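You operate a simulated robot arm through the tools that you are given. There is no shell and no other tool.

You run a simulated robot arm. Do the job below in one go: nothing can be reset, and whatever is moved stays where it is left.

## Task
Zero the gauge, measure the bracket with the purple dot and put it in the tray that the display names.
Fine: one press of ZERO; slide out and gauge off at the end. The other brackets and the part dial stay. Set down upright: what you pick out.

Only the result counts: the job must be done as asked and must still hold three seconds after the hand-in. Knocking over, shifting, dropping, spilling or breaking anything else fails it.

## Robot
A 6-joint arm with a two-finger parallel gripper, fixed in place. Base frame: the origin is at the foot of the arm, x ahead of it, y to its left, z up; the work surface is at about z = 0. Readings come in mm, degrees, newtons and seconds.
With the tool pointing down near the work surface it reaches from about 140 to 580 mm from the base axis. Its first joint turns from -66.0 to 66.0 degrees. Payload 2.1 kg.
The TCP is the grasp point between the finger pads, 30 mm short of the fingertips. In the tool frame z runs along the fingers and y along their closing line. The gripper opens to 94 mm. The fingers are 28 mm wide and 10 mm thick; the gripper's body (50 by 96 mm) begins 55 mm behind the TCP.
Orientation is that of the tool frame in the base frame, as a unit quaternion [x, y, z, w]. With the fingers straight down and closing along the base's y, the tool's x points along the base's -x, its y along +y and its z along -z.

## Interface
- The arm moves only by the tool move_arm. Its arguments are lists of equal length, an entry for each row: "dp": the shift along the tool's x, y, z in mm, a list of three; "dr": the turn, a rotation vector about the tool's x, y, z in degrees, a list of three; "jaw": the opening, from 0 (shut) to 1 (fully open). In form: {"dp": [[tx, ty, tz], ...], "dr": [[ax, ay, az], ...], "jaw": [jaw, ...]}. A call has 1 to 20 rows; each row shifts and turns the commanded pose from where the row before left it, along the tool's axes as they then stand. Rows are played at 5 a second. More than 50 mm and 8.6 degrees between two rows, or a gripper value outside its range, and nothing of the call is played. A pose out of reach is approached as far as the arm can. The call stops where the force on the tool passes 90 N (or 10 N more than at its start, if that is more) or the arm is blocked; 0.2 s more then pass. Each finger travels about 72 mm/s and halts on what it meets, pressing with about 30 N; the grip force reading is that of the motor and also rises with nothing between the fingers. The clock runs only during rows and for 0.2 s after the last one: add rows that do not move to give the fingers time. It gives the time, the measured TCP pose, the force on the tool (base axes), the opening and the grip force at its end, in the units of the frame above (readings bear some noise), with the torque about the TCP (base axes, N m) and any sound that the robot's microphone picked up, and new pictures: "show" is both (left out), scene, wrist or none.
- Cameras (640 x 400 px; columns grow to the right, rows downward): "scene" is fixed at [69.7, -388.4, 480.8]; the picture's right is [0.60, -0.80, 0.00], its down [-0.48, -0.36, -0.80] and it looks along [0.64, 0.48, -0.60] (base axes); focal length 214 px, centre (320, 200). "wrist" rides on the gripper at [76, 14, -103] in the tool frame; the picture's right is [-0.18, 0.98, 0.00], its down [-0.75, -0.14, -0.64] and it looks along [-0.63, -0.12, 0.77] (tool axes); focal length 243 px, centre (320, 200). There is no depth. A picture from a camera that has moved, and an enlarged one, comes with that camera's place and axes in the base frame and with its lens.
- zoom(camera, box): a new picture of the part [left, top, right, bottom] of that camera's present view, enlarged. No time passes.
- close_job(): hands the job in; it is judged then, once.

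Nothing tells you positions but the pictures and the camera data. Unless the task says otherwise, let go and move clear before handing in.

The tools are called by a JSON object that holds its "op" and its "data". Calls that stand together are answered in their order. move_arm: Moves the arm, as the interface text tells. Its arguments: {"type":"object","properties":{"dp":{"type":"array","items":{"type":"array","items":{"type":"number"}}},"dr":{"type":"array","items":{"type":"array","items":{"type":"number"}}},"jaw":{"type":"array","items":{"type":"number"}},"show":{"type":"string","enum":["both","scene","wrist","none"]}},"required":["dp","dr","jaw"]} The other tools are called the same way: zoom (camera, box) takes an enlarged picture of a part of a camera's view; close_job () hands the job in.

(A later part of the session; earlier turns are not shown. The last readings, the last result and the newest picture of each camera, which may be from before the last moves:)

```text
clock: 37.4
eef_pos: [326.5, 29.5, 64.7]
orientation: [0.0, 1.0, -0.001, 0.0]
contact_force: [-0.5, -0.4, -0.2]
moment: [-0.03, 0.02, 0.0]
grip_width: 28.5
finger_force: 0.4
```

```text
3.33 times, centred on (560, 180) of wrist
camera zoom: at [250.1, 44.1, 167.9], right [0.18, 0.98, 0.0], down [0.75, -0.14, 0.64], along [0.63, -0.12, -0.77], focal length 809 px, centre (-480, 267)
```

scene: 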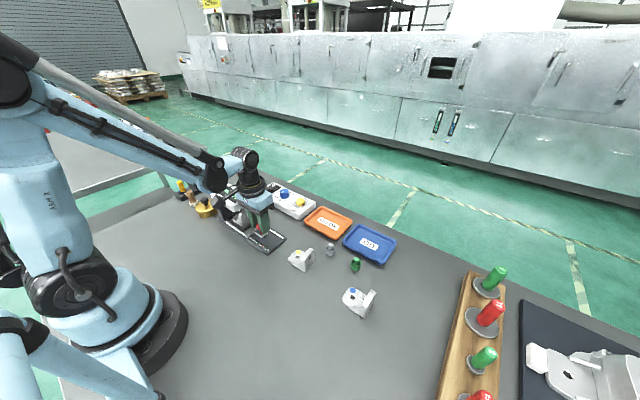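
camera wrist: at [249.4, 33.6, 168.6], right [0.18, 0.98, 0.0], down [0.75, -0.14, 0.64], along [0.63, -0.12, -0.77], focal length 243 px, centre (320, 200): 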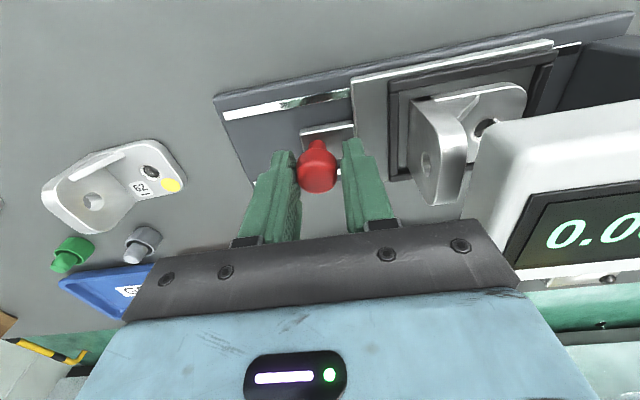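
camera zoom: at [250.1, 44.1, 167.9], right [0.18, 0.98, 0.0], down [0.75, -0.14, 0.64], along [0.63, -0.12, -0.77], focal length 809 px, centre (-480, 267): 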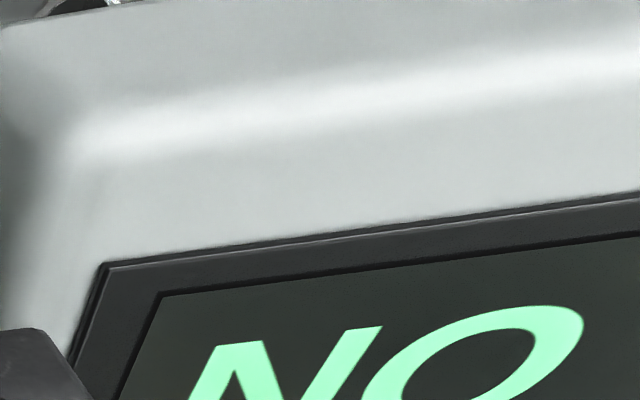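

The display starts with "NO" and ends with "O", most likely NO GO. I push gently to the end stop to be sure the reading is settled.

{"op": "move_arm", "data": {"dp": [[0, 2, 0], [0, 1.5, 0], [0, 0, 0]], "dr": [[0, 0, 0], [0, 0, 0], [0, 0, 0]], "jaw": [0.3, 0.3, 0.3], "show": "none"}}

{"op": "zoom", "data": {"camera": "wrist", "box": [380, 20, 640, 200]}}

{"op": "zoom", "data": {"camera": "scene", "box": [212, 178, 268, 220]}}

```text
clock: 38.2
eef_pos: [326.5, 31.8, 66.0]
orientation: [0.0, 1.0, -0.001, -0.001]
contact_force: [-0.4, -0.2, -0.2]
moment: [-0.01, -0.04, 0.0]
grip_width: 28.6
finger_force: 0.2
```

```text
2.22 times, centred on (510, 110) of wrist
camera zoom: at [250.7, 47.0, 168.4], right [0.18, 0.98, 0.0], down [0.75, -0.14, 0.64], along [0.63, -0.12, -0.77], focal length 539 px, centre (-102, 400)
```

zoom: 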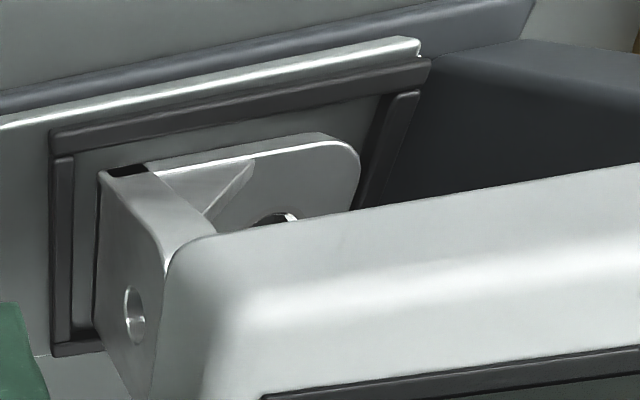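

```text
9.52 times, centred on (240, 199) of scene
camera zoom: at [69.7, -388.4, 480.8], right [0.6, -0.8, 0.0], down [-0.48, -0.36, -0.8], along [0.64, 0.48, -0.6], focal length 2043 px, centre (1082, 210)
```

zoom: 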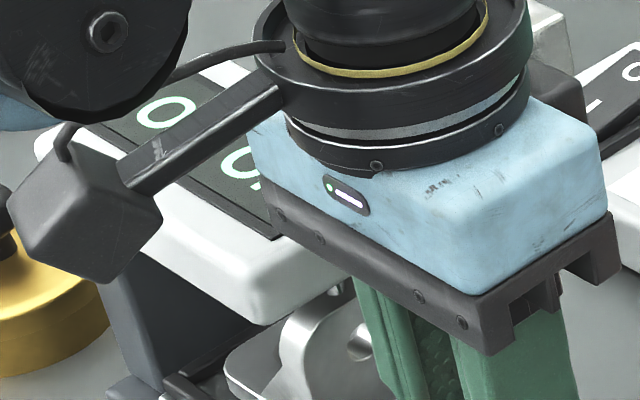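

The carriage is about at the column. One more gentle nudge to feel the stop.

{"op": "move_arm", "data": {"dp": [[0, 1.5, 0], [0, 0, 0]], "dr": [[0, 0, 0], [0, 0, 0]], "jaw": [0.3, 0.3], "show": "none"}}

{"op": "move_arm", "data": {"dp": [[0, 1, 0], [0, 0, 0]], "dr": [[0, 0, 0], [0, 0, 0]], "jaw": [0.3, 0.3], "show": "none"}}

{"op": "zoom", "data": {"camera": "wrist", "box": [380, 20, 640, 200]}}

```text
clock: 38.8
eef_pos: [326.9, 33.5, 64.9]
orientation: [0.0, 1.0, 0.0, 0.001]
contact_force: [0.6, -0.9, 1.6]
moment: [-0.02, 0.04, -0.03]
grip_width: 29.1
finger_force: 1.2
```

```text
clock: 39.4
eef_pos: [326.8, 34.1, 66.2]
orientation: [0.0, 1.0, 0.0, 0.0]
contact_force: [1.1, -5.6, 1.4]
moment: [-0.11, -0.01, -0.01]
grip_width: 30.9
finger_force: 2.5
```

```text
2.22 times, centred on (510, 110) of wrist
camera zoom: at [250.7, 49.9, 167.9], right [0.18, 0.98, 0.0], down [0.75, -0.14, 0.64], along [0.63, -0.12, -0.77], focal length 539 px, centre (-102, 400)
```

zoom: 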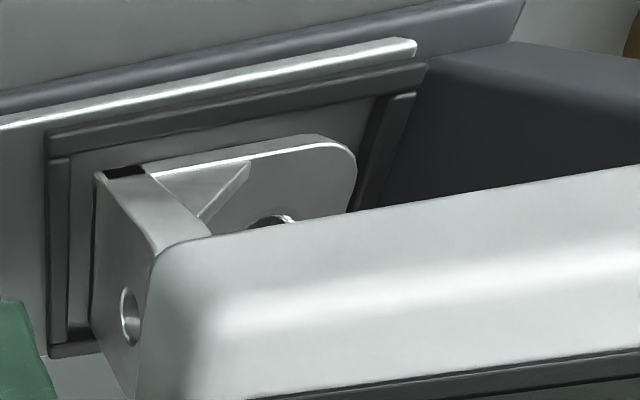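

The end stop is reached (the finger is pushed back, −5.6 N). I back off slightly, rise clear of the knob and move aside to read the whole display.

{"op": "move_arm", "data": {"dp": [[0, -2.2, 0], [0, 0, 0], [0, 0, -15], [0, 0, -25], [0, 0, -30], [0, -40, 0], [0, -40, 0], [0, -30, 0], [0, 0, 0]], "dr": [[0, 0, 0], [0, 0, 0], [0, 0, 0], [0, 0, 0], [0, 0, 0], [0, 0, 0], [0, 0, 0], [0, 0, 0], [0, 0, 0]], "jaw": [0.33, 0.4, 0.4, 0.4, 0.4, 0.4, 0.4, 0.4, 0.4]}}

{"op": "zoom", "data": {"camera": "scene", "box": [200, 175, 296, 247]}}

{"op": "zoom", "data": {"camera": "wrist", "box": [400, 0, 640, 180]}}

```text
clock: 41.4
eef_pos: [323.8, -76.0, 134.5]
orientation: [0.0, 1.0, 0.0, -0.001]
contact_force: [0.5, 1.1, 1.0]
moment: [0.01, -0.02, -0.01]
grip_width: 37.6
finger_force: 0.0
camera wrist: at [248.7, -60.5, 237.1], right [0.18, 0.98, 0.0], down [0.75, -0.14, 0.64], along [0.63, -0.12, -0.77], focal length 243 px, centre (320, 200)
```

scene: 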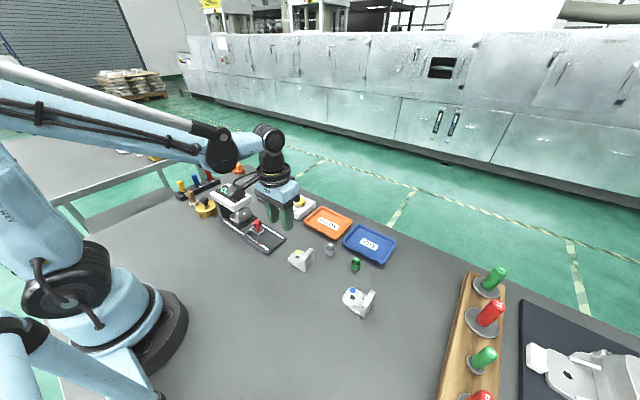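
wrist: 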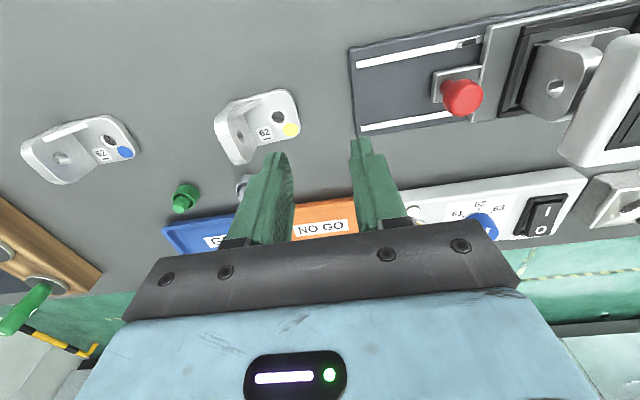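

```text
5.56 times, centred on (248, 211) of scene
camera zoom: at [69.6, -388.4, 480.8], right [0.6, -0.8, 0.0], down [-0.48, -0.36, -0.8], along [0.64, 0.48, -0.6], focal length 1192 px, centre (720, 139)
```

zoom: 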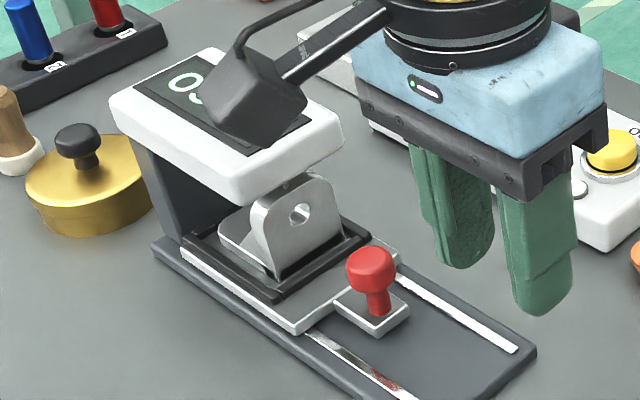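

```text
2.22 times, centred on (520, 90) of wrist
camera zoom: at [248.7, -60.5, 237.1], right [0.18, 0.98, 0.0], down [0.75, -0.14, 0.64], along [0.63, -0.12, -0.77], focal length 539 px, centre (-124, 444)
```

zoom: 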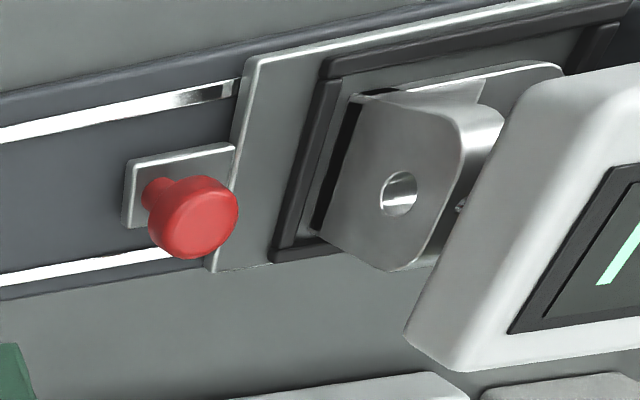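

Slide is in and the bracket hasn't moved in the pocket. My own camera housing still hides part of the display, so I move a bit further away.

{"op": "move_arm", "data": {"dp": [[0, -35, -10], [0, -35, -10], [0, 0, 0]], "dr": [[0, 0, 0], [0, 0, 0], [0, 0, 0]], "jaw": [0.4, 0.4, 0.4], "show": "none"}}

{"op": "zoom", "data": {"camera": "scene", "box": [200, 175, 296, 247]}}

```text
clock: 42.2
eef_pos: [325.7, -144.0, 155.0]
orientation: [0.0, 1.0, -0.001, 0.0]
contact_force: [-0.1, 0.7, -0.2]
moment: [0.0, -0.02, -0.05]
grip_width: 37.6
finger_force: 0.0
```

```text
5.56 times, centred on (248, 211) of scene
camera zoom: at [69.6, -388.4, 480.8], right [0.6, -0.8, 0.0], down [-0.48, -0.36, -0.8], along [0.64, 0.48, -0.6], focal length 1192 px, centre (720, 139)
```

zoom: 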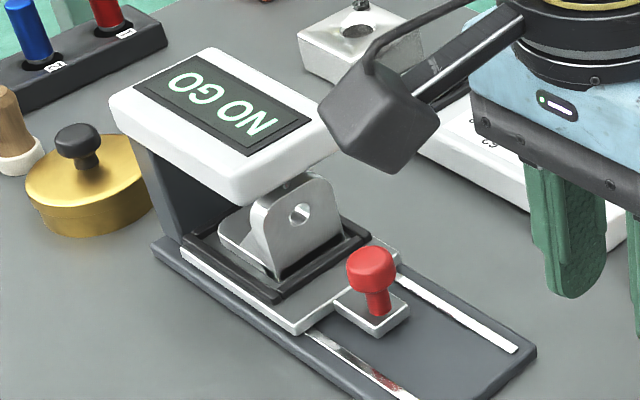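

The display reads NO GO, so this bracket belongs in the orange NO GO tray. First I go back to the knob (now near y ≈ 32.5) and pull the slide fully out.

{"op": "move_arm", "data": {"dp": [[0, 40, 0], [0, 45, 0], [0, 45, 0], [0, 46, 0], [0, 0, 20], [0, 0, 25], [0, 0, 20], [0, 0, 0]], "dr": [[0, 0, 0], [0, 0, 0], [0, 0, 0], [0, 0, 0], [0, 0, 0], [0, 0, 0], [0, 0, 0], [0, 0, 0]], "jaw": [0.45, 0.45, 0.45, 0.45, 0.45, 0.45, 0.45, 0.45]}}

{"op": "zoom", "data": {"camera": "scene", "box": [220, 190, 300, 250]}}

{"op": "zoom", "data": {"camera": "wrist", "box": [220, 60, 420, 210]}}

```text
clock: 44.0
eef_pos: [323.9, 29.1, 92.8]
orientation: [0.0, 1.0, -0.001, -0.001]
contact_force: [0.5, -0.1, -0.6]
moment: [-0.02, 0.01, 0.01]
grip_width: 42.3
finger_force: 0.1
camera wrist: at [247.3, 44.4, 194.6], right [0.18, 0.98, 0.0], down [0.75, -0.14, 0.64], along [0.63, -0.12, -0.77], focal length 243 px, centre (320, 200)
```

scene: 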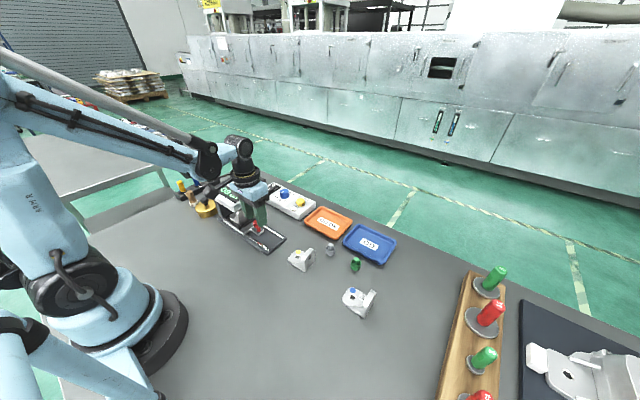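
wrist: 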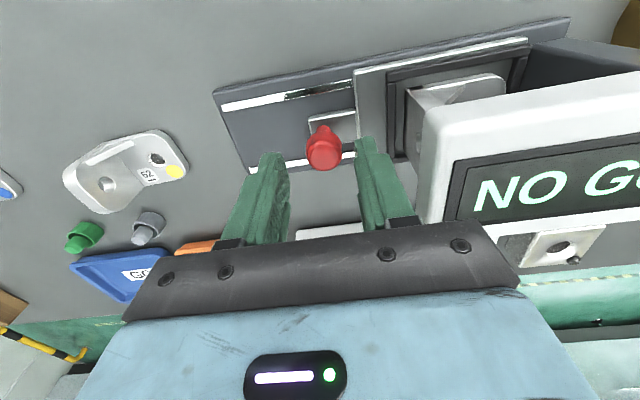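

```text
6.67 times, centred on (260, 220) of scene
camera zoom: at [69.6, -388.4, 480.8], right [0.6, -0.8, 0.0], down [-0.48, -0.36, -0.8], along [0.64, 0.48, -0.6], focal length 1430 px, centre (720, 67)
```

zoom: 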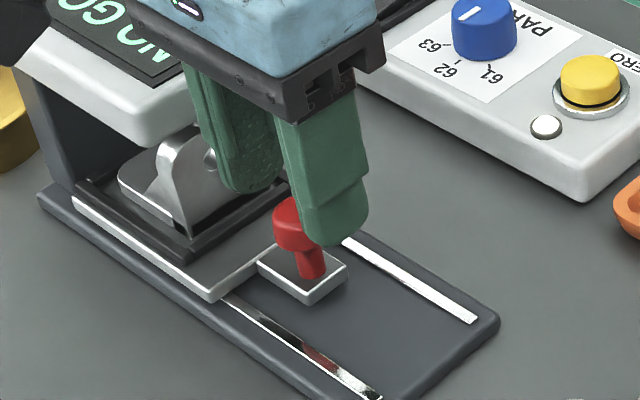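

```text
2.67 times, centred on (320, 135) of wrist
camera zoom: at [247.3, 44.4, 194.6], right [0.18, 0.98, 0.0], down [0.75, -0.14, 0.64], along [0.63, -0.12, -0.77], focal length 647 px, centre (320, 373)
```

zoom: 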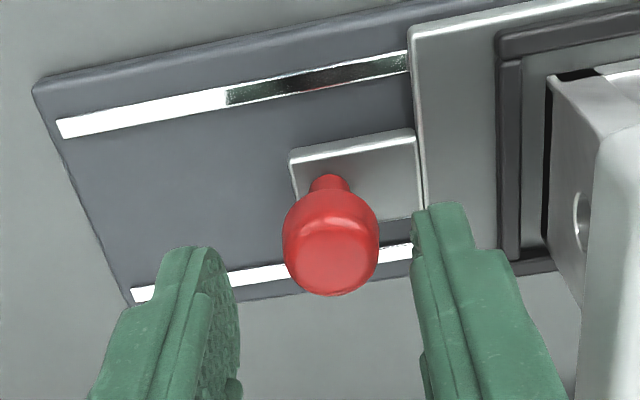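

The knob is about 2 mm off in x and y. I correct, lower to the caging height and close to 28 mm around it.

{"op": "move_arm", "data": {"dp": [[-2, 2, 0], [0, 0, 12], [0, 0, 12], [0, 0, 0], [0, 0, 0], [0, 0, 0], [0, 0, 0]], "dr": [[0, 0, 0], [0, 0, 0], [0, 0, 0], [0, 0, 0], [0, 0, 0], [0, 0, 0], [0, 0, 0]], "jaw": [0.45, 0.45, 0.45, 0.45, 0.35, 0.3, 0.3], "show": "none"}}

{"op": "zoom", "data": {"camera": "scene", "box": [220, 190, 300, 250]}}

{"op": "zoom", "data": {"camera": "wrist", "box": [220, 60, 420, 210]}}

```text
clock: 45.6
eef_pos: [325.5, 30.8, 67.0]
orientation: [0.0, 1.0, 0.0, -0.001]
contact_force: [-0.2, 0.8, -0.4]
moment: [0.0, -0.05, 0.0]
grip_width: 28.0
finger_force: 0.0
```

```text
6.67 times, centred on (260, 220) of scene
camera zoom: at [69.7, -388.4, 480.8], right [0.6, -0.8, 0.0], down [-0.48, -0.36, -0.8], along [0.64, 0.48, -0.6], focal length 1430 px, centre (720, 67)
```

zoom: 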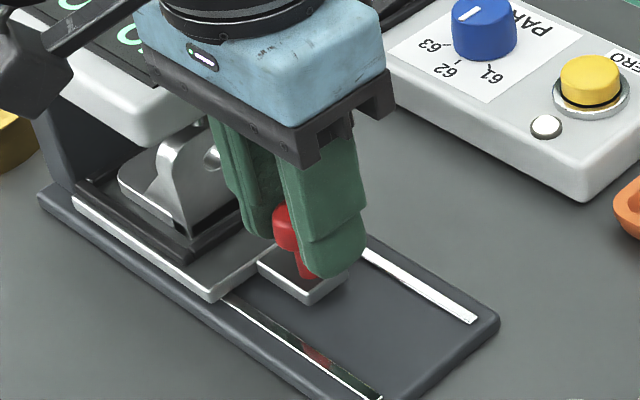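

```text
2.67 times, centred on (320, 135) of wrist
camera zoom: at [249.2, 46.3, 169.3], right [0.18, 0.98, 0.0], down [0.75, -0.14, 0.64], along [0.63, -0.12, -0.77], focal length 647 px, centre (320, 373)
```

zoom: 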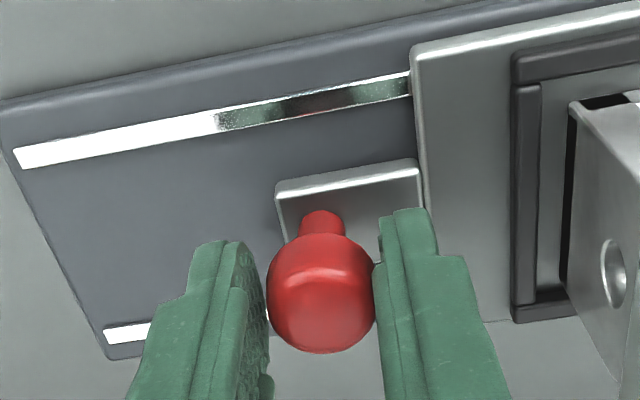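

The knob is caged with no load. I pull the slide out smoothly along −y.

{"op": "move_arm", "data": {"dp": [[0, -3, 0], [0, -6, 0], [0, -6, 0], [0, -6, 0], [0, -6, 0], [0, -6, 0], [0, -6, 0], [0, -6, 0], [0, -6, 0], [0, -6, 0], [0, -6, 0], [0, -6, 0], [0, -6, 0], [0, -6, 0], [0, -5, 0], [0, -4, 0], [0, -2, 0], [0, 0, 0]], "dr": [[0, 0, 0], [0, 0, 0], [0, 0, 0], [0, 0, 0], [0, 0, 0], [0, 0, 0], [0, 0, 0], [0, 0, 0], [0, 0, 0], [0, 0, 0], [0, 0, 0], [0, 0, 0], [0, 0, 0], [0, 0, 0], [0, 0, 0], [0, 0, 0], [0, 0, 0], [0, 0, 0]], "jaw": [0.3, 0.3, 0.3, 0.3, 0.3, 0.3, 0.3, 0.3, 0.3, 0.3, 0.3, 0.3, 0.3, 0.3, 0.3, 0.3, 0.3, 0.3]}}

{"op": "zoom", "data": {"camera": "scene", "box": [220, 190, 316, 262]}}

```text
clock: 49.4
eef_pos: [327.1, -61.6, 67.6]
orientation: [0.001, 1.0, 0.0, 0.0]
contact_force: [0.3, 0.2, -0.7]
moment: [0.01, 0.03, -0.03]
grip_width: 28.7
finger_force: 0.2
camera wrist: at [251.0, -46.3, 169.4], right [0.18, 0.98, 0.0], down [0.75, -0.14, 0.64], along [0.63, -0.12, -0.77], focal length 243 px, centre (320, 200)
```

scene: 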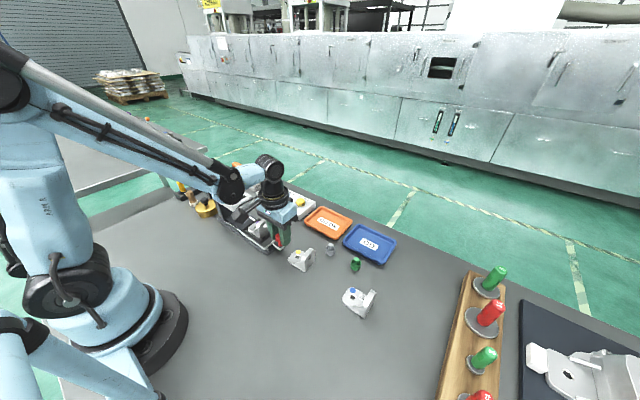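
wrist: 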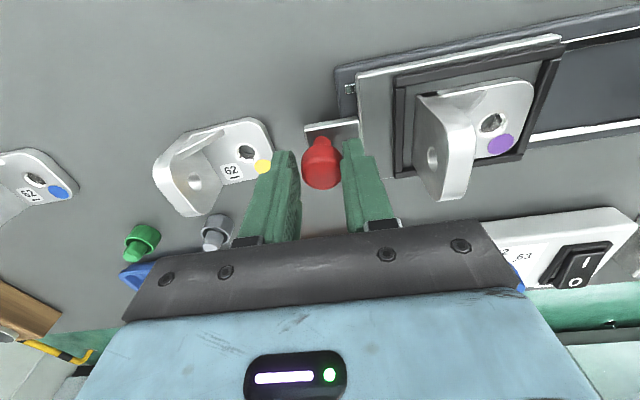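

```text
5.56 times, centred on (268, 226) of scene
camera zoom: at [69.6, -388.4, 480.8], right [0.6, -0.8, 0.0], down [-0.48, -0.36, -0.8], along [0.64, 0.48, -0.6], focal length 1192 px, centre (609, 56)
```

zoom: 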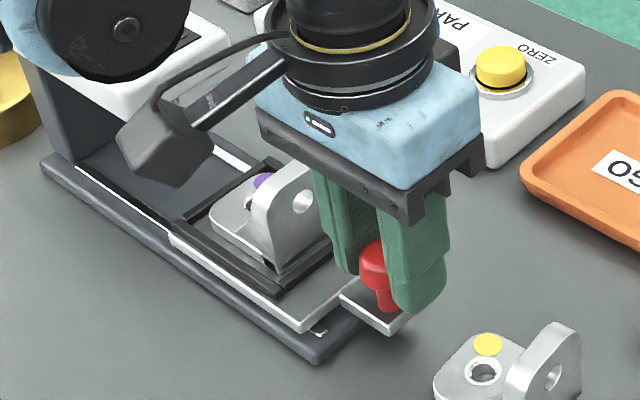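

About 7 mm more to reach the original out position. I pull on in small steps until I feel the stop.

{"op": "move_arm", "data": {"dp": [[0, -2, 0], [0, -2, 0], [0, -1.5, 0], [0, 0, 0]], "dr": [[0, 0, 0], [0, 0, 0], [0, 0, 0], [0, 0, 0]], "jaw": [0.3, 0.3, 0.3, 0.3], "show": "none"}}

{"op": "move_arm", "data": {"dp": [[0, -1.5, 0], [0, 0, 0]], "dr": [[0, 0, 0], [0, 0, 0]], "jaw": [0.3, 0.3], "show": "none"}}

{"op": "zoom", "data": {"camera": "scene", "box": [240, 200, 304, 248]}}

{"op": "zoom", "data": {"camera": "wrist", "box": [260, 20, 580, 220]}}

```text
clock: 50.4
eef_pos: [328.5, -66.3, 67.0]
orientation: [0.001, 1.0, 0.0, 0.001]
contact_force: [-0.1, 0.6, -1.1]
moment: [-0.01, -0.01, 0.01]
grip_width: 28.7
finger_force: 0.1
```

```text
clock: 51.0
eef_pos: [328.3, -69.7, 67.2]
orientation: [0.0, 1.0, 0.0, 0.0]
contact_force: [0.3, 0.2, 0.0]
moment: [-0.03, 0.0, 0.01]
grip_width: 28.4
finger_force: 0.5
```

```text
8.33 times, centred on (272, 224) of scene
camera zoom: at [69.7, -388.4, 480.8], right [0.6, -0.8, 0.0], down [-0.48, -0.36, -0.8], along [0.64, 0.48, -0.6], focal length 1787 px, centre (720, 0)
```

zoom: 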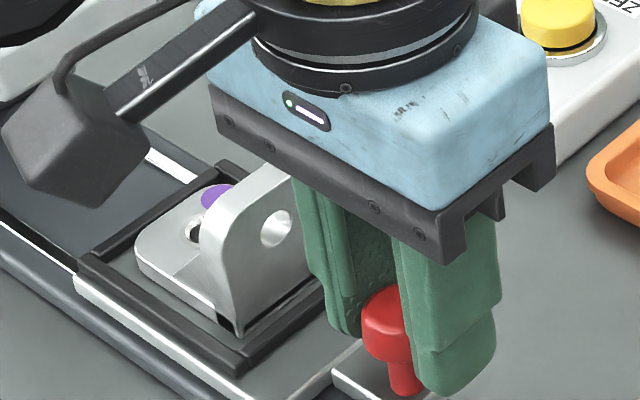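

```text
2.00 times, centred on (420, 120) of wrist
camera zoom: at [251.9, -54.0, 169.8], right [0.18, 0.98, 0.0], down [0.75, -0.14, 0.64], along [0.63, -0.12, -0.77], focal length 485 px, centre (120, 360)
```

zoom: 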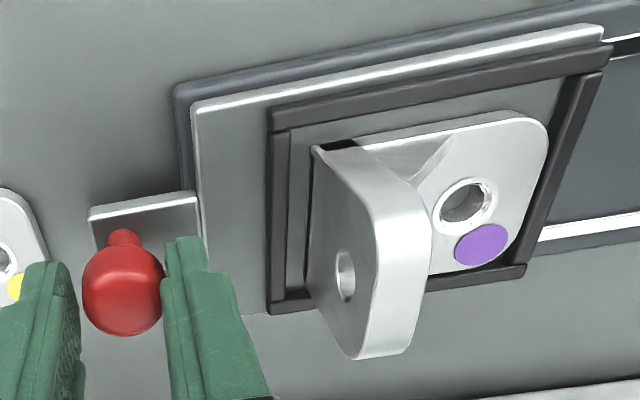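

The slide looks back at its original out position. I check with another 1 mm pull or two for the stop.

{"op": "move_arm", "data": {"dp": [[0, -1, 0], [0, 0, 0]], "dr": [[0, 0, 0], [0, 0, 0]], "jaw": [0.3, 0.3], "show": "none"}}

{"op": "move_arm", "data": {"dp": [[0, -1, 0], [0, 0, 0]], "dr": [[0, 0, 0], [0, 0, 0]], "jaw": [0.3, 0.3], "show": "none"}}

{"op": "zoom", "data": {"camera": "scene", "box": [240, 210, 304, 258]}}

```text
clock: 51.6
eef_pos: [327.5, -70.2, 66.6]
orientation: [0.0, 1.0, 0.0, 0.0]
contact_force: [0.3, -0.2, -0.5]
moment: [0.01, 0.01, -0.01]
grip_width: 28.6
finger_force: 0.0
```

```text
clock: 52.2
eef_pos: [326.6, -70.2, 67.2]
orientation: [0.0, 1.0, 0.0, 0.0]
contact_force: [0.0, 1.0, -1.5]
moment: [0.03, -0.03, 0.0]
grip_width: 29.2
finger_force: 0.6
```

```text
8.33 times, centred on (272, 234) of scene
camera zoom: at [69.7, -388.4, 480.8], right [0.6, -0.8, 0.0], down [-0.48, -0.36, -0.8], along [0.64, 0.48, -0.6], focal length 1787 px, centre (720, -83)
```

zoom: 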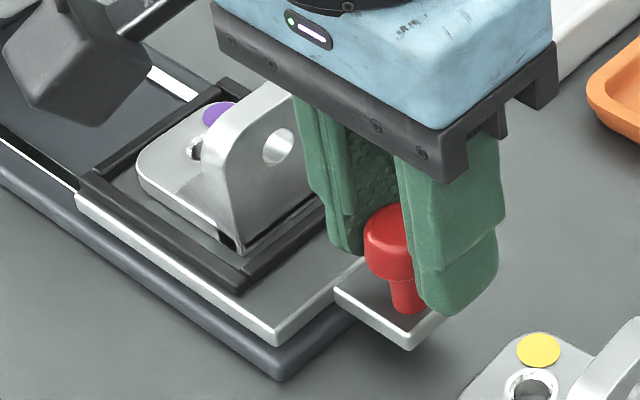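

The width is creeping up, as it did at the other end stop, and the plate corner matches its starting pixel position. One last 1 mm pull, then I release and rise.

{"op": "move_arm", "data": {"dp": [[0, -1, 0], [0, 0, 0], [0, 2.5, 0], [0, 0, 0], [0, 0, -15], [0, 0, -30], [0, 0, -35], [0, 0, 0]], "dr": [[0, 0, 0], [0, 0, 0], [0, 0, 0], [0, 0, 0], [0, 0, 0], [0, 0, 0], [0, 0, 0], [0, 0, 0]], "jaw": [0.3, 0.3, 0.35, 0.4, 0.4, 0.4, 0.4, 0.4]}}

{"op": "zoom", "data": {"camera": "scene", "box": [200, 180, 296, 252]}}

{"op": "zoom", "data": {"camera": "wrist", "box": [260, 20, 580, 220]}}

```text
clock: 54.0
eef_pos: [326.6, -69.1, 147.9]
orientation: [-0.001, 1.0, 0.0, 0.0]
contact_force: [-0.1, 0.4, 0.3]
moment: [0.01, -0.01, 0.0]
grip_width: 37.8
finger_force: 0.1
camera wrist: at [250.3, -54.5, 250.2], right [0.18, 0.98, 0.0], down [0.75, -0.14, 0.64], along [0.63, -0.12, -0.77], focal length 243 px, centre (320, 200)
```

scene: 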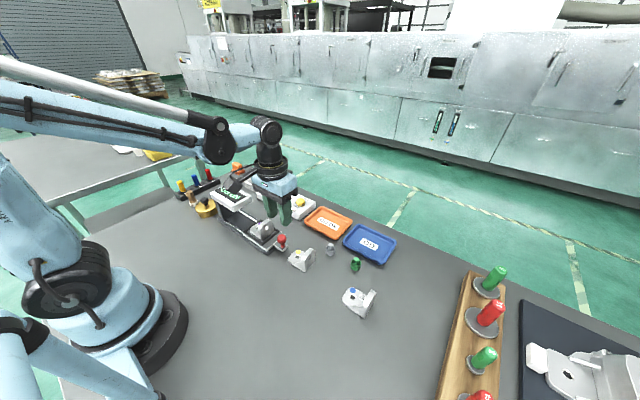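
wrist: 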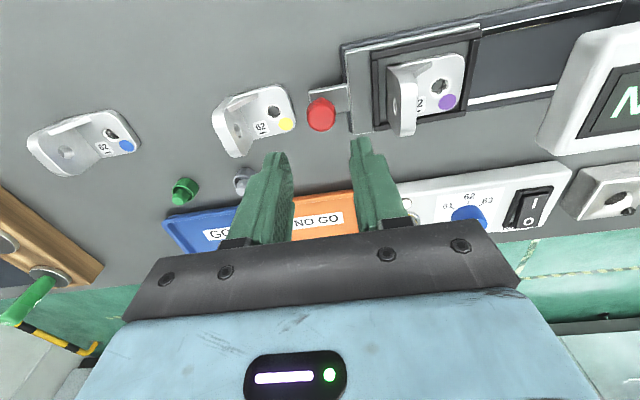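

```text
5.56 times, centred on (248, 216) of scene
camera zoom: at [69.7, -388.4, 480.8], right [0.6, -0.8, 0.0], down [-0.48, -0.36, -0.8], along [0.64, 0.48, -0.6], focal length 1192 px, centre (720, 111)
```

zoom: 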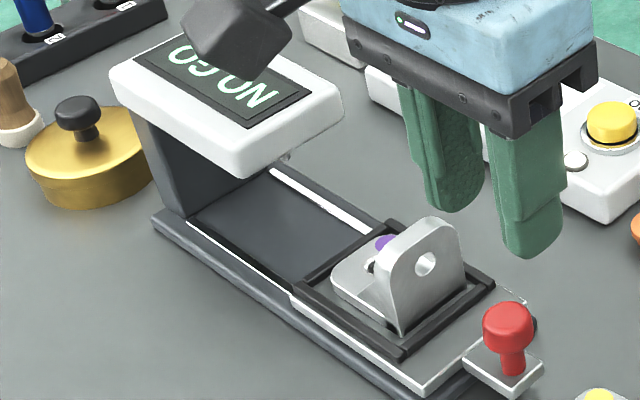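

```text
2.00 times, centred on (420, 120) of wrist
camera zoom: at [250.3, -54.5, 250.2], right [0.18, 0.98, 0.0], down [0.75, -0.14, 0.64], along [0.63, -0.12, -0.77], focal length 485 px, centre (120, 360)
```

zoom: 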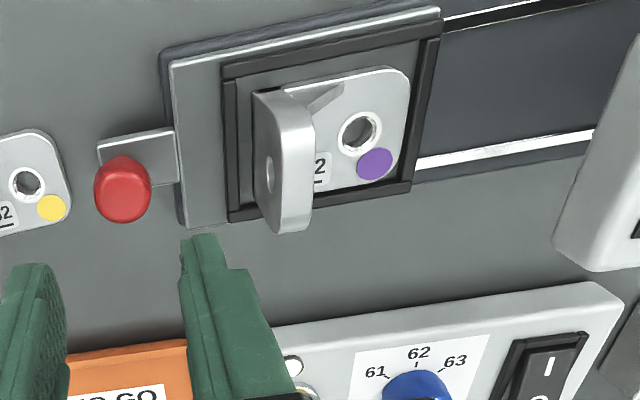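

The slide is fully out, with the bracket still upright in the pocket and NO GO showing. I return above the bracket to pick it up by the flange again.

{"op": "move_arm", "data": {"dp": [[-2, 32, 0], [-2.5, 33, 0], [0, 0, 12], [0, 0, 12], [0, 0, 0], [0, 0, 0]], "dr": [[0, 0, 0], [0, 0, 0], [0, 0, 0], [0, 0, 0], [0, 0, 0], [0, 0, 0]], "jaw": [0.4, 0.4, 0.4, 0.4, 0.4, 0.4]}}

{"op": "zoom", "data": {"camera": "wrist", "box": [220, 20, 460, 180]}}

{"op": "zoom", "data": {"camera": "scene", "box": [230, 190, 294, 238]}}

```text
clock: 55.4
eef_pos: [331.6, -3.5, 121.6]
orientation: [0.0, 1.0, 0.0, 0.0]
contact_force: [-0.1, 0.2, 0.4]
moment: [-0.06, 0.0, -0.02]
grip_width: 37.4
finger_force: 0.0
camera wrist: at [255.1, 11.2, 224.8], right [0.18, 0.98, 0.0], down [0.75, -0.14, 0.64], along [0.63, -0.12, -0.77], focal length 243 px, centre (320, 200)
```

scene: 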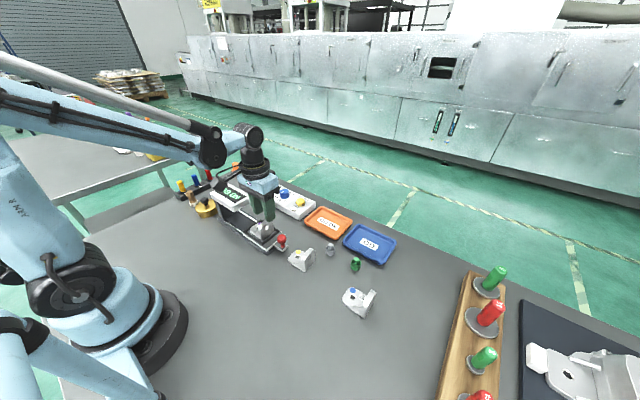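
wrist: 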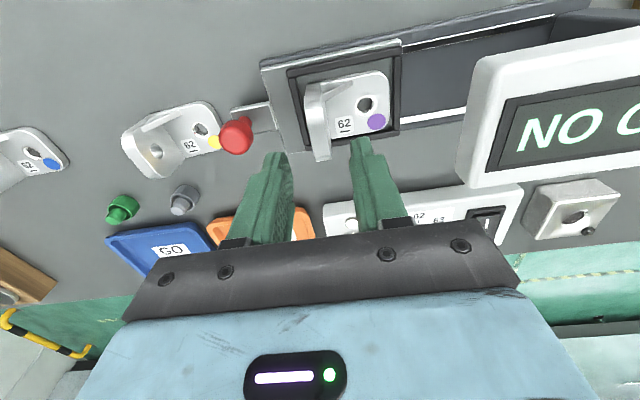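

```text
2.50 times, centred on (340, 100) of wrist
camera zoom: at [255.1, 11.2, 224.8], right [0.18, 0.98, 0.0], down [0.75, -0.14, 0.64], along [0.63, -0.12, -0.77], focal length 606 px, centre (270, 450)
```

zoom: 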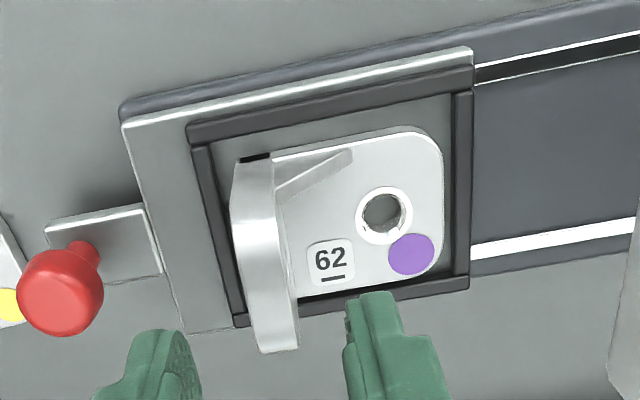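

```text
8.33 times, centred on (262, 214) of scene
camera zoom: at [69.7, -388.4, 480.8], right [0.6, -0.8, 0.0], down [-0.48, -0.36, -0.8], along [0.64, 0.48, -0.6], focal length 1787 px, centre (803, 83)
```

zoom: 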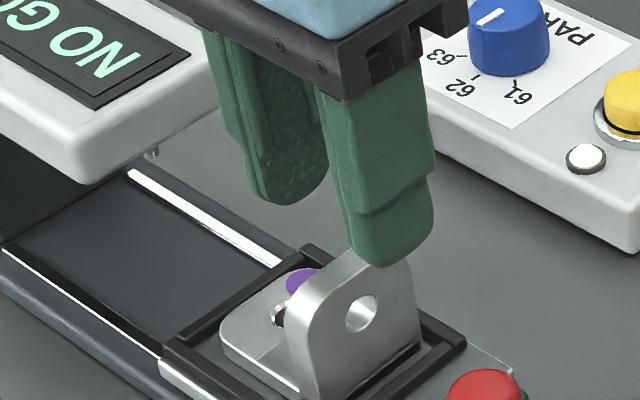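

The flange is centred between the fingers. I descend to the same grip height (TCP z ≈ 82), close and test-lift.

{"op": "move_arm", "data": {"dp": [[0, 0, 15], [0, 0, 15], [0, 0, 9], [0, 0, 0], [0, 0, 0], [0, 0, 0], [0, 0, 0], [0, 0, 0]], "dr": [[0, 0, 0], [0, 0, 0], [0, 0, 0], [0, 0, 0], [0, 0, 0], [0, 0, 0], [0, 0, 0], [0, 0, 0]], "jaw": [0.4, 0.4, 0.4, 0.4, 0.2, 0.1, 0.0, 0.0], "show": "none"}}

{"op": "zoom", "data": {"camera": "wrist", "box": [220, 20, 460, 180]}}

{"op": "zoom", "data": {"camera": "scene", "box": [230, 200, 294, 248]}}

```text
clock: 57.2
eef_pos: [330.6, -3.7, 84.7]
orientation: [0.001, 1.0, 0.001, -0.001]
contact_force: [-0.8, 0.5, -0.8]
moment: [-0.01, 0.0, 0.01]
grip_width: 11.4
finger_force: 30.1
```

```text
2.50 times, centred on (340, 100) of wrist
camera zoom: at [254.3, 11.4, 187.5], right [0.18, 0.98, 0.0], down [0.75, -0.14, 0.64], along [0.63, -0.12, -0.77], focal length 606 px, centre (270, 450)
```

zoom: 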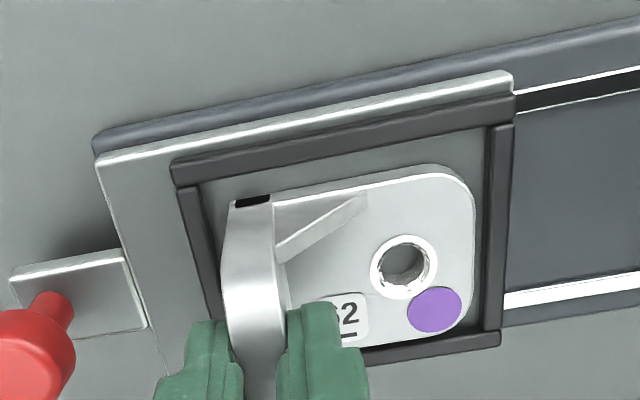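

```text
8.33 times, centred on (262, 224) of scene
camera zoom: at [69.7, -388.4, 480.8], right [0.6, -0.8, 0.0], down [-0.48, -0.36, -0.8], along [0.64, 0.48, -0.6], focal length 1787 px, centre (803, 0)
```

zoom: 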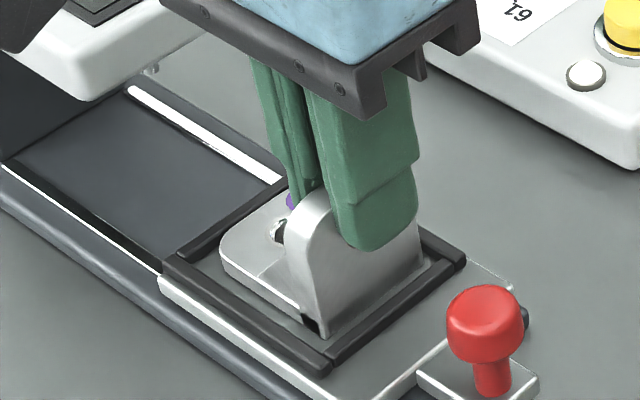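

Gripped at 11.4 mm. I lift straight up and verify.

{"op": "move_arm", "data": {"dp": [[0, 0, -5], [0, 0, -10], [0, 0, -20], [0, 0, -30], [0, 0, 0]], "dr": [[0, 0, 0], [0, 0, 0], [0, 0, 0], [0, 0, 0], [0, 0, 0]], "jaw": [0, 0, 0, 0, 0]}}

{"op": "zoom", "data": {"camera": "wrist", "box": [60, 40, 460, 290]}}

{"op": "zoom", "data": {"camera": "scene", "box": [290, 195, 370, 255]}}

```text
clock: 58.4
eef_pos: [334.3, -1.8, 146.6]
orientation: [0.0, 1.0, 0.0, -0.001]
contact_force: [0.0, 0.2, -1.0]
moment: [-0.07, -0.03, -0.03]
grip_width: 11.0
finger_force: 30.2
camera wrist: at [258.1, 12.6, 250.1], right [0.18, 0.98, 0.0], down [0.75, -0.14, 0.64], along [0.63, -0.12, -0.77], focal length 243 px, centre (320, 200)
```

scene: 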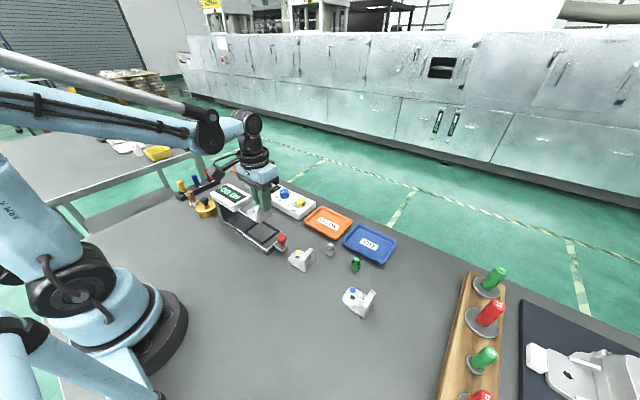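
wrist: 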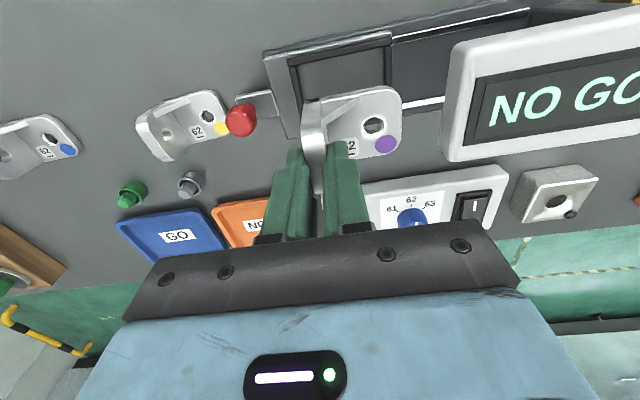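

```text
1.60 times, centred on (260, 165) of wrist
camera zoom: at [258.1, 12.6, 250.1], right [0.18, 0.98, 0.0], down [0.75, -0.14, 0.64], along [0.63, -0.12, -0.77], focal length 388 px, centre (416, 256)
```

zoom: 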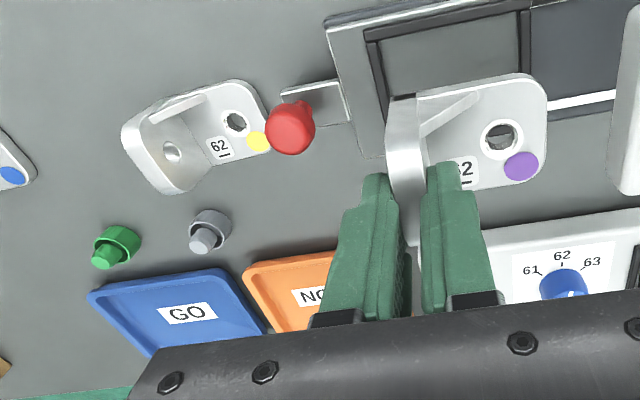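

```text
6.67 times, centred on (330, 225) of scene
camera zoom: at [69.7, -388.4, 480.8], right [0.6, -0.8, 0.0], down [-0.48, -0.36, -0.8], along [0.64, 0.48, -0.6], focal length 1430 px, centre (253, 33)
```

zoom: 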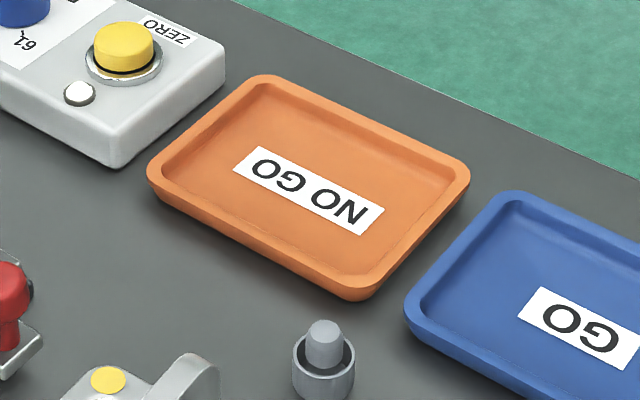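

The bracket is held and the tray is clear to see: orange NO GO tray spans x 444–538, y −168…−43, centre about (491, −105). I carry the bracket there at safe height; target TCP is about (495, −130).

{"op": "move_arm", "data": {"dp": [[-16, -12, 2], [-32.7, -25.4, 5], [-32.7, -25.4, 5], [-32.7, -25.4, 5], [-32.7, -25.4, 5], [-16.7, -13.4, 3], [0, 0, 0], [0, 0, 0]], "dr": [[0, 0, 0], [0, 0, 0], [0, 0, 0], [0, 0, 0], [0, 0, 0], [0, 0, 0], [0, 0, 0], [0, 0, 0]], "jaw": [0, 0, 0, 0, 0, 0, 0, 0]}}

{"op": "zoom", "data": {"camera": "wrist", "box": [180, 20, 500, 220]}}

{"op": "zoom", "data": {"camera": "scene", "box": [290, 180, 370, 240]}}

```text
clock: 60.2
eef_pos: [495.1, -130.0, 124.1]
orientation: [0.001, 1.0, 0.001, 0.0]
contact_force: [0.2, 0.8, -0.9]
moment: [0.01, 0.01, 0.01]
grip_width: 11.2
finger_force: 29.9
camera wrist: at [418.8, -115.4, 226.4], right [0.18, 0.98, 0.0], down [0.75, -0.14, 0.64], along [0.63, -0.12, -0.77], focal length 243 px, centre (320, 200)
```

scene: 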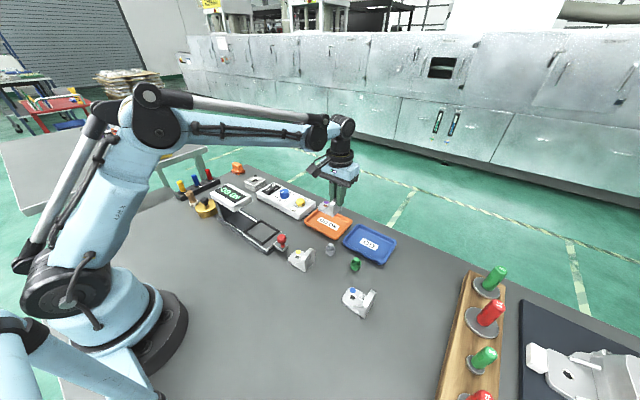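
wrist: 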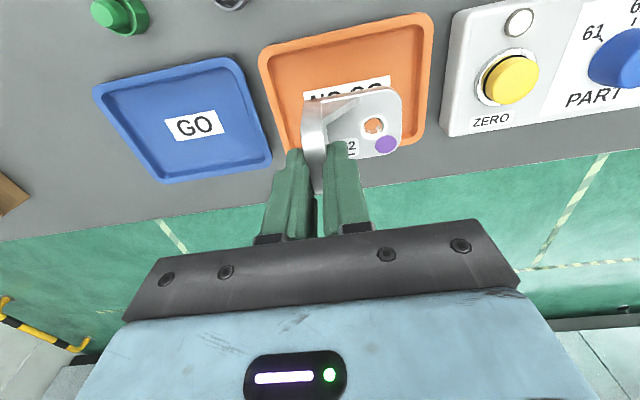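

```text
2.00 times, centred on (340, 120) of wrist
camera zoom: at [418.8, -115.4, 226.4], right [0.18, 0.98, 0.0], down [0.75, -0.14, 0.64], along [0.63, -0.12, -0.77], focal length 485 px, centre (280, 360)
```

zoom: 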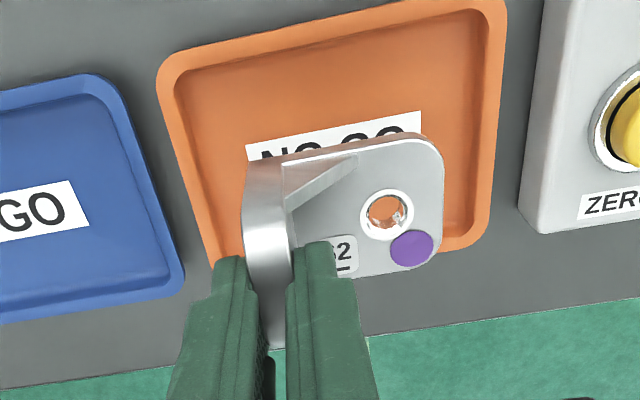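

```text
6.67 times, centred on (330, 210) of scene
camera zoom: at [69.7, -388.4, 480.8], right [0.6, -0.8, 0.0], down [-0.48, -0.36, -0.8], along [0.64, 0.48, -0.6], focal length 1430 px, centre (253, 133)
```

zoom: 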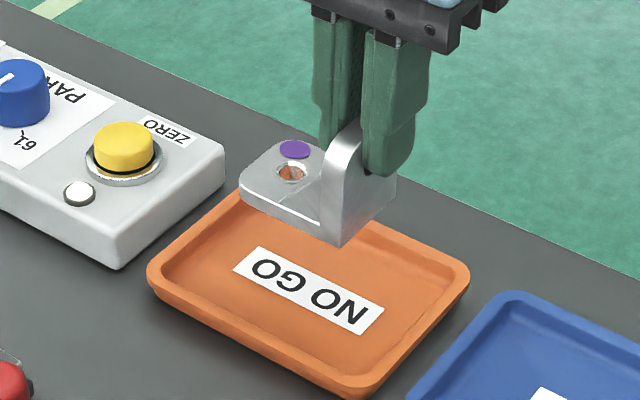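

Directly over the tray centre. I lower to just above the floor of the tray.

{"op": "move_arm", "data": {"dp": [[0, 0, 15], [0, 0, 15], [0, 0, 12], [0, 0, 6], [0, 0, 0], [0, 0, 0]], "dr": [[0, 0, 0], [0, 0, 0], [0, 0, 0], [0, 0, 0], [0, 0, 0], [0, 0, 0]], "jaw": [0, 0, 0, 0, 0, 0], "show": "none"}}

{"op": "zoom", "data": {"camera": "scene", "box": [296, 195, 360, 243]}}

{"op": "zoom", "data": {"camera": "wrist", "box": [180, 20, 500, 220]}}

```text
clock: 61.6
eef_pos: [495.9, -130.3, 76.2]
orientation: [0.0, 1.0, 0.0, 0.0]
contact_force: [0.5, -0.9, -0.9]
moment: [-0.01, -0.03, 0.02]
grip_width: 11.4
finger_force: 29.9
```

```text
8.33 times, centred on (328, 219) of scene
camera zoom: at [69.7, -388.4, 480.8], right [0.6, -0.8, 0.0], down [-0.48, -0.36, -0.8], along [0.64, 0.48, -0.6], focal length 1787 px, centre (253, 42)
```

zoom: 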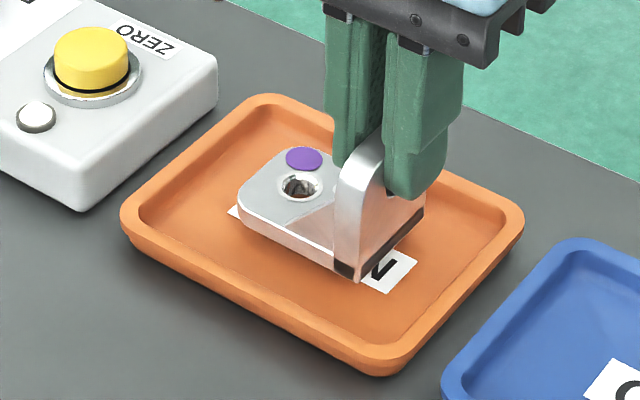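

```text
2.00 times, centred on (340, 120) of wrist
camera zoom: at [419.7, -115.1, 177.7], right [0.18, 0.98, 0.0], down [0.75, -0.14, 0.64], along [0.63, -0.12, -0.77], focal length 485 px, centre (280, 360)
```

zoom: 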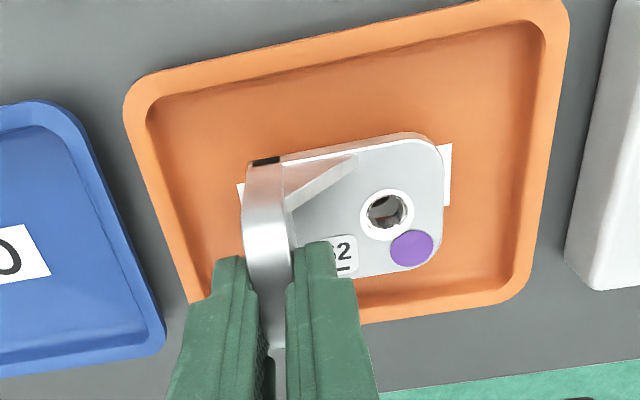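

It's centred in the tray with the bottom roughly a centimetre up. I lower further in 2 mm then 1 mm steps.

{"op": "move_arm", "data": {"dp": [[0, 0, 2], [0, 0, 2], [0, 0, 2], [0, 0, 1], [0, 0, 0]], "dr": [[0, 0, 0], [0, 0, 0], [0, 0, 0], [0, 0, 0], [0, 0, 0]], "jaw": [0, 0, 0, 0, 0], "show": "none"}}

{"op": "move_arm", "data": {"dp": [[0, 0, 1], [0, 0, 0]], "dr": [[0, 0, 0], [0, 0, 0]], "jaw": [0, 0], "show": "none"}}

{"op": "move_arm", "data": {"dp": [[0, 0, 1], [0, 0, 0]], "dr": [[0, 0, 0], [0, 0, 0]], "jaw": [0, 0], "show": "none"}}

{"op": "zoom", "data": {"camera": "scene", "box": [296, 195, 360, 243]}}

```text
clock: 62.8
eef_pos: [496.0, -128.0, 69.3]
orientation: [0.0, 1.0, 0.0, 0.0]
contact_force: [-0.8, 0.4, -1.1]
moment: [-0.01, 0.02, 0.0]
grip_width: 10.9
finger_force: 29.6
```

```text
clock: 63.4
eef_pos: [495.6, -130.0, 68.9]
orientation: [0.001, 1.0, 0.0, 0.0]
contact_force: [-0.2, -0.3, -0.2]
moment: [0.01, 0.01, 0.02]
grip_width: 11.3
finger_force: 29.8
```

```text
clock: 64.0
eef_pos: [496.0, -129.8, 66.9]
orientation: [-0.001, 1.0, 0.0, 0.001]
contact_force: [0.3, 0.5, -1.3]
moment: [-0.01, 0.0, 0.03]
grip_width: 11.1
finger_force: 29.7
```

```text
8.33 times, centred on (328, 219) of scene
camera zoom: at [69.7, -388.4, 480.8], right [0.6, -0.8, 0.0], down [-0.48, -0.36, -0.8], along [0.64, 0.48, -0.6], focal length 1787 px, centre (253, 42)
```

zoom: 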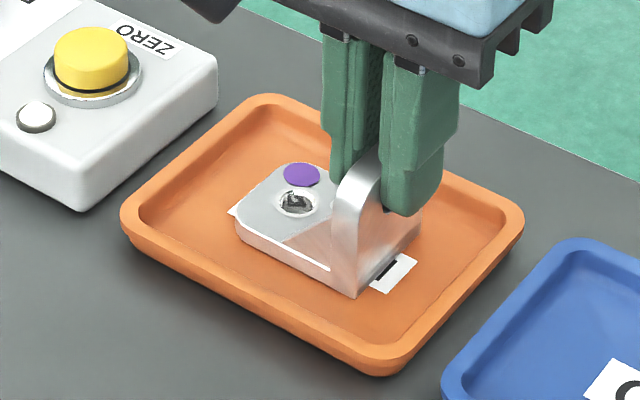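

Nearly down but no contact force yet. I continue 1 mm at a time.

{"op": "move_arm", "data": {"dp": [[0, 0, 1], [0, 0, 0]], "dr": [[0, 0, 0], [0, 0, 0]], "jaw": [0, 0], "show": "none"}}

{"op": "move_arm", "data": {"dp": [[0, 0, 1], [0, 0, 0]], "dr": [[0, 0, 0], [0, 0, 0]], "jaw": [0, 0], "show": "none"}}

{"op": "zoom", "data": {"camera": "scene", "box": [296, 195, 360, 243]}}

```text
clock: 64.6
eef_pos: [495.4, -130.5, 65.6]
orientation: [0.0, 1.0, -0.001, 0.001]
contact_force: [-0.2, 1.7, 3.0]
moment: [0.04, 0.0, 0.02]
grip_width: 11.0
finger_force: 29.5
```

```text
clock: 65.2
eef_pos: [495.9, -129.0, 65.7]
orientation: [0.001, 1.0, 0.001, 0.0]
contact_force: [-2.7, 1.2, 23.9]
moment: [0.05, 0.13, 0.01]
grip_width: 11.2
finger_force: 30.1
```

```text
8.33 times, centred on (328, 219) of scene
camera zoom: at [69.5, -388.3, 480.8], right [0.6, -0.8, 0.0], down [-0.48, -0.36, -0.8], along [0.64, 0.48, -0.6], focal length 1787 px, centre (253, 42)
```

zoom: 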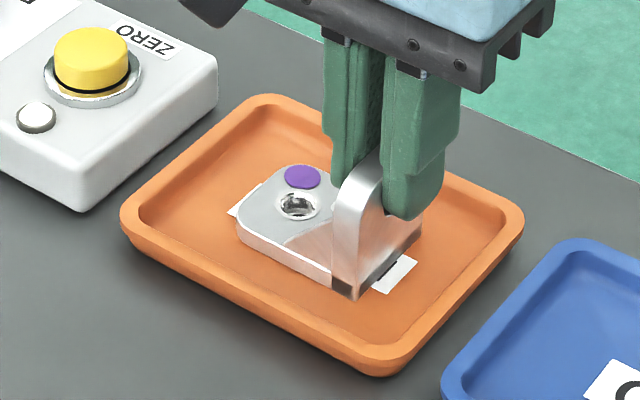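

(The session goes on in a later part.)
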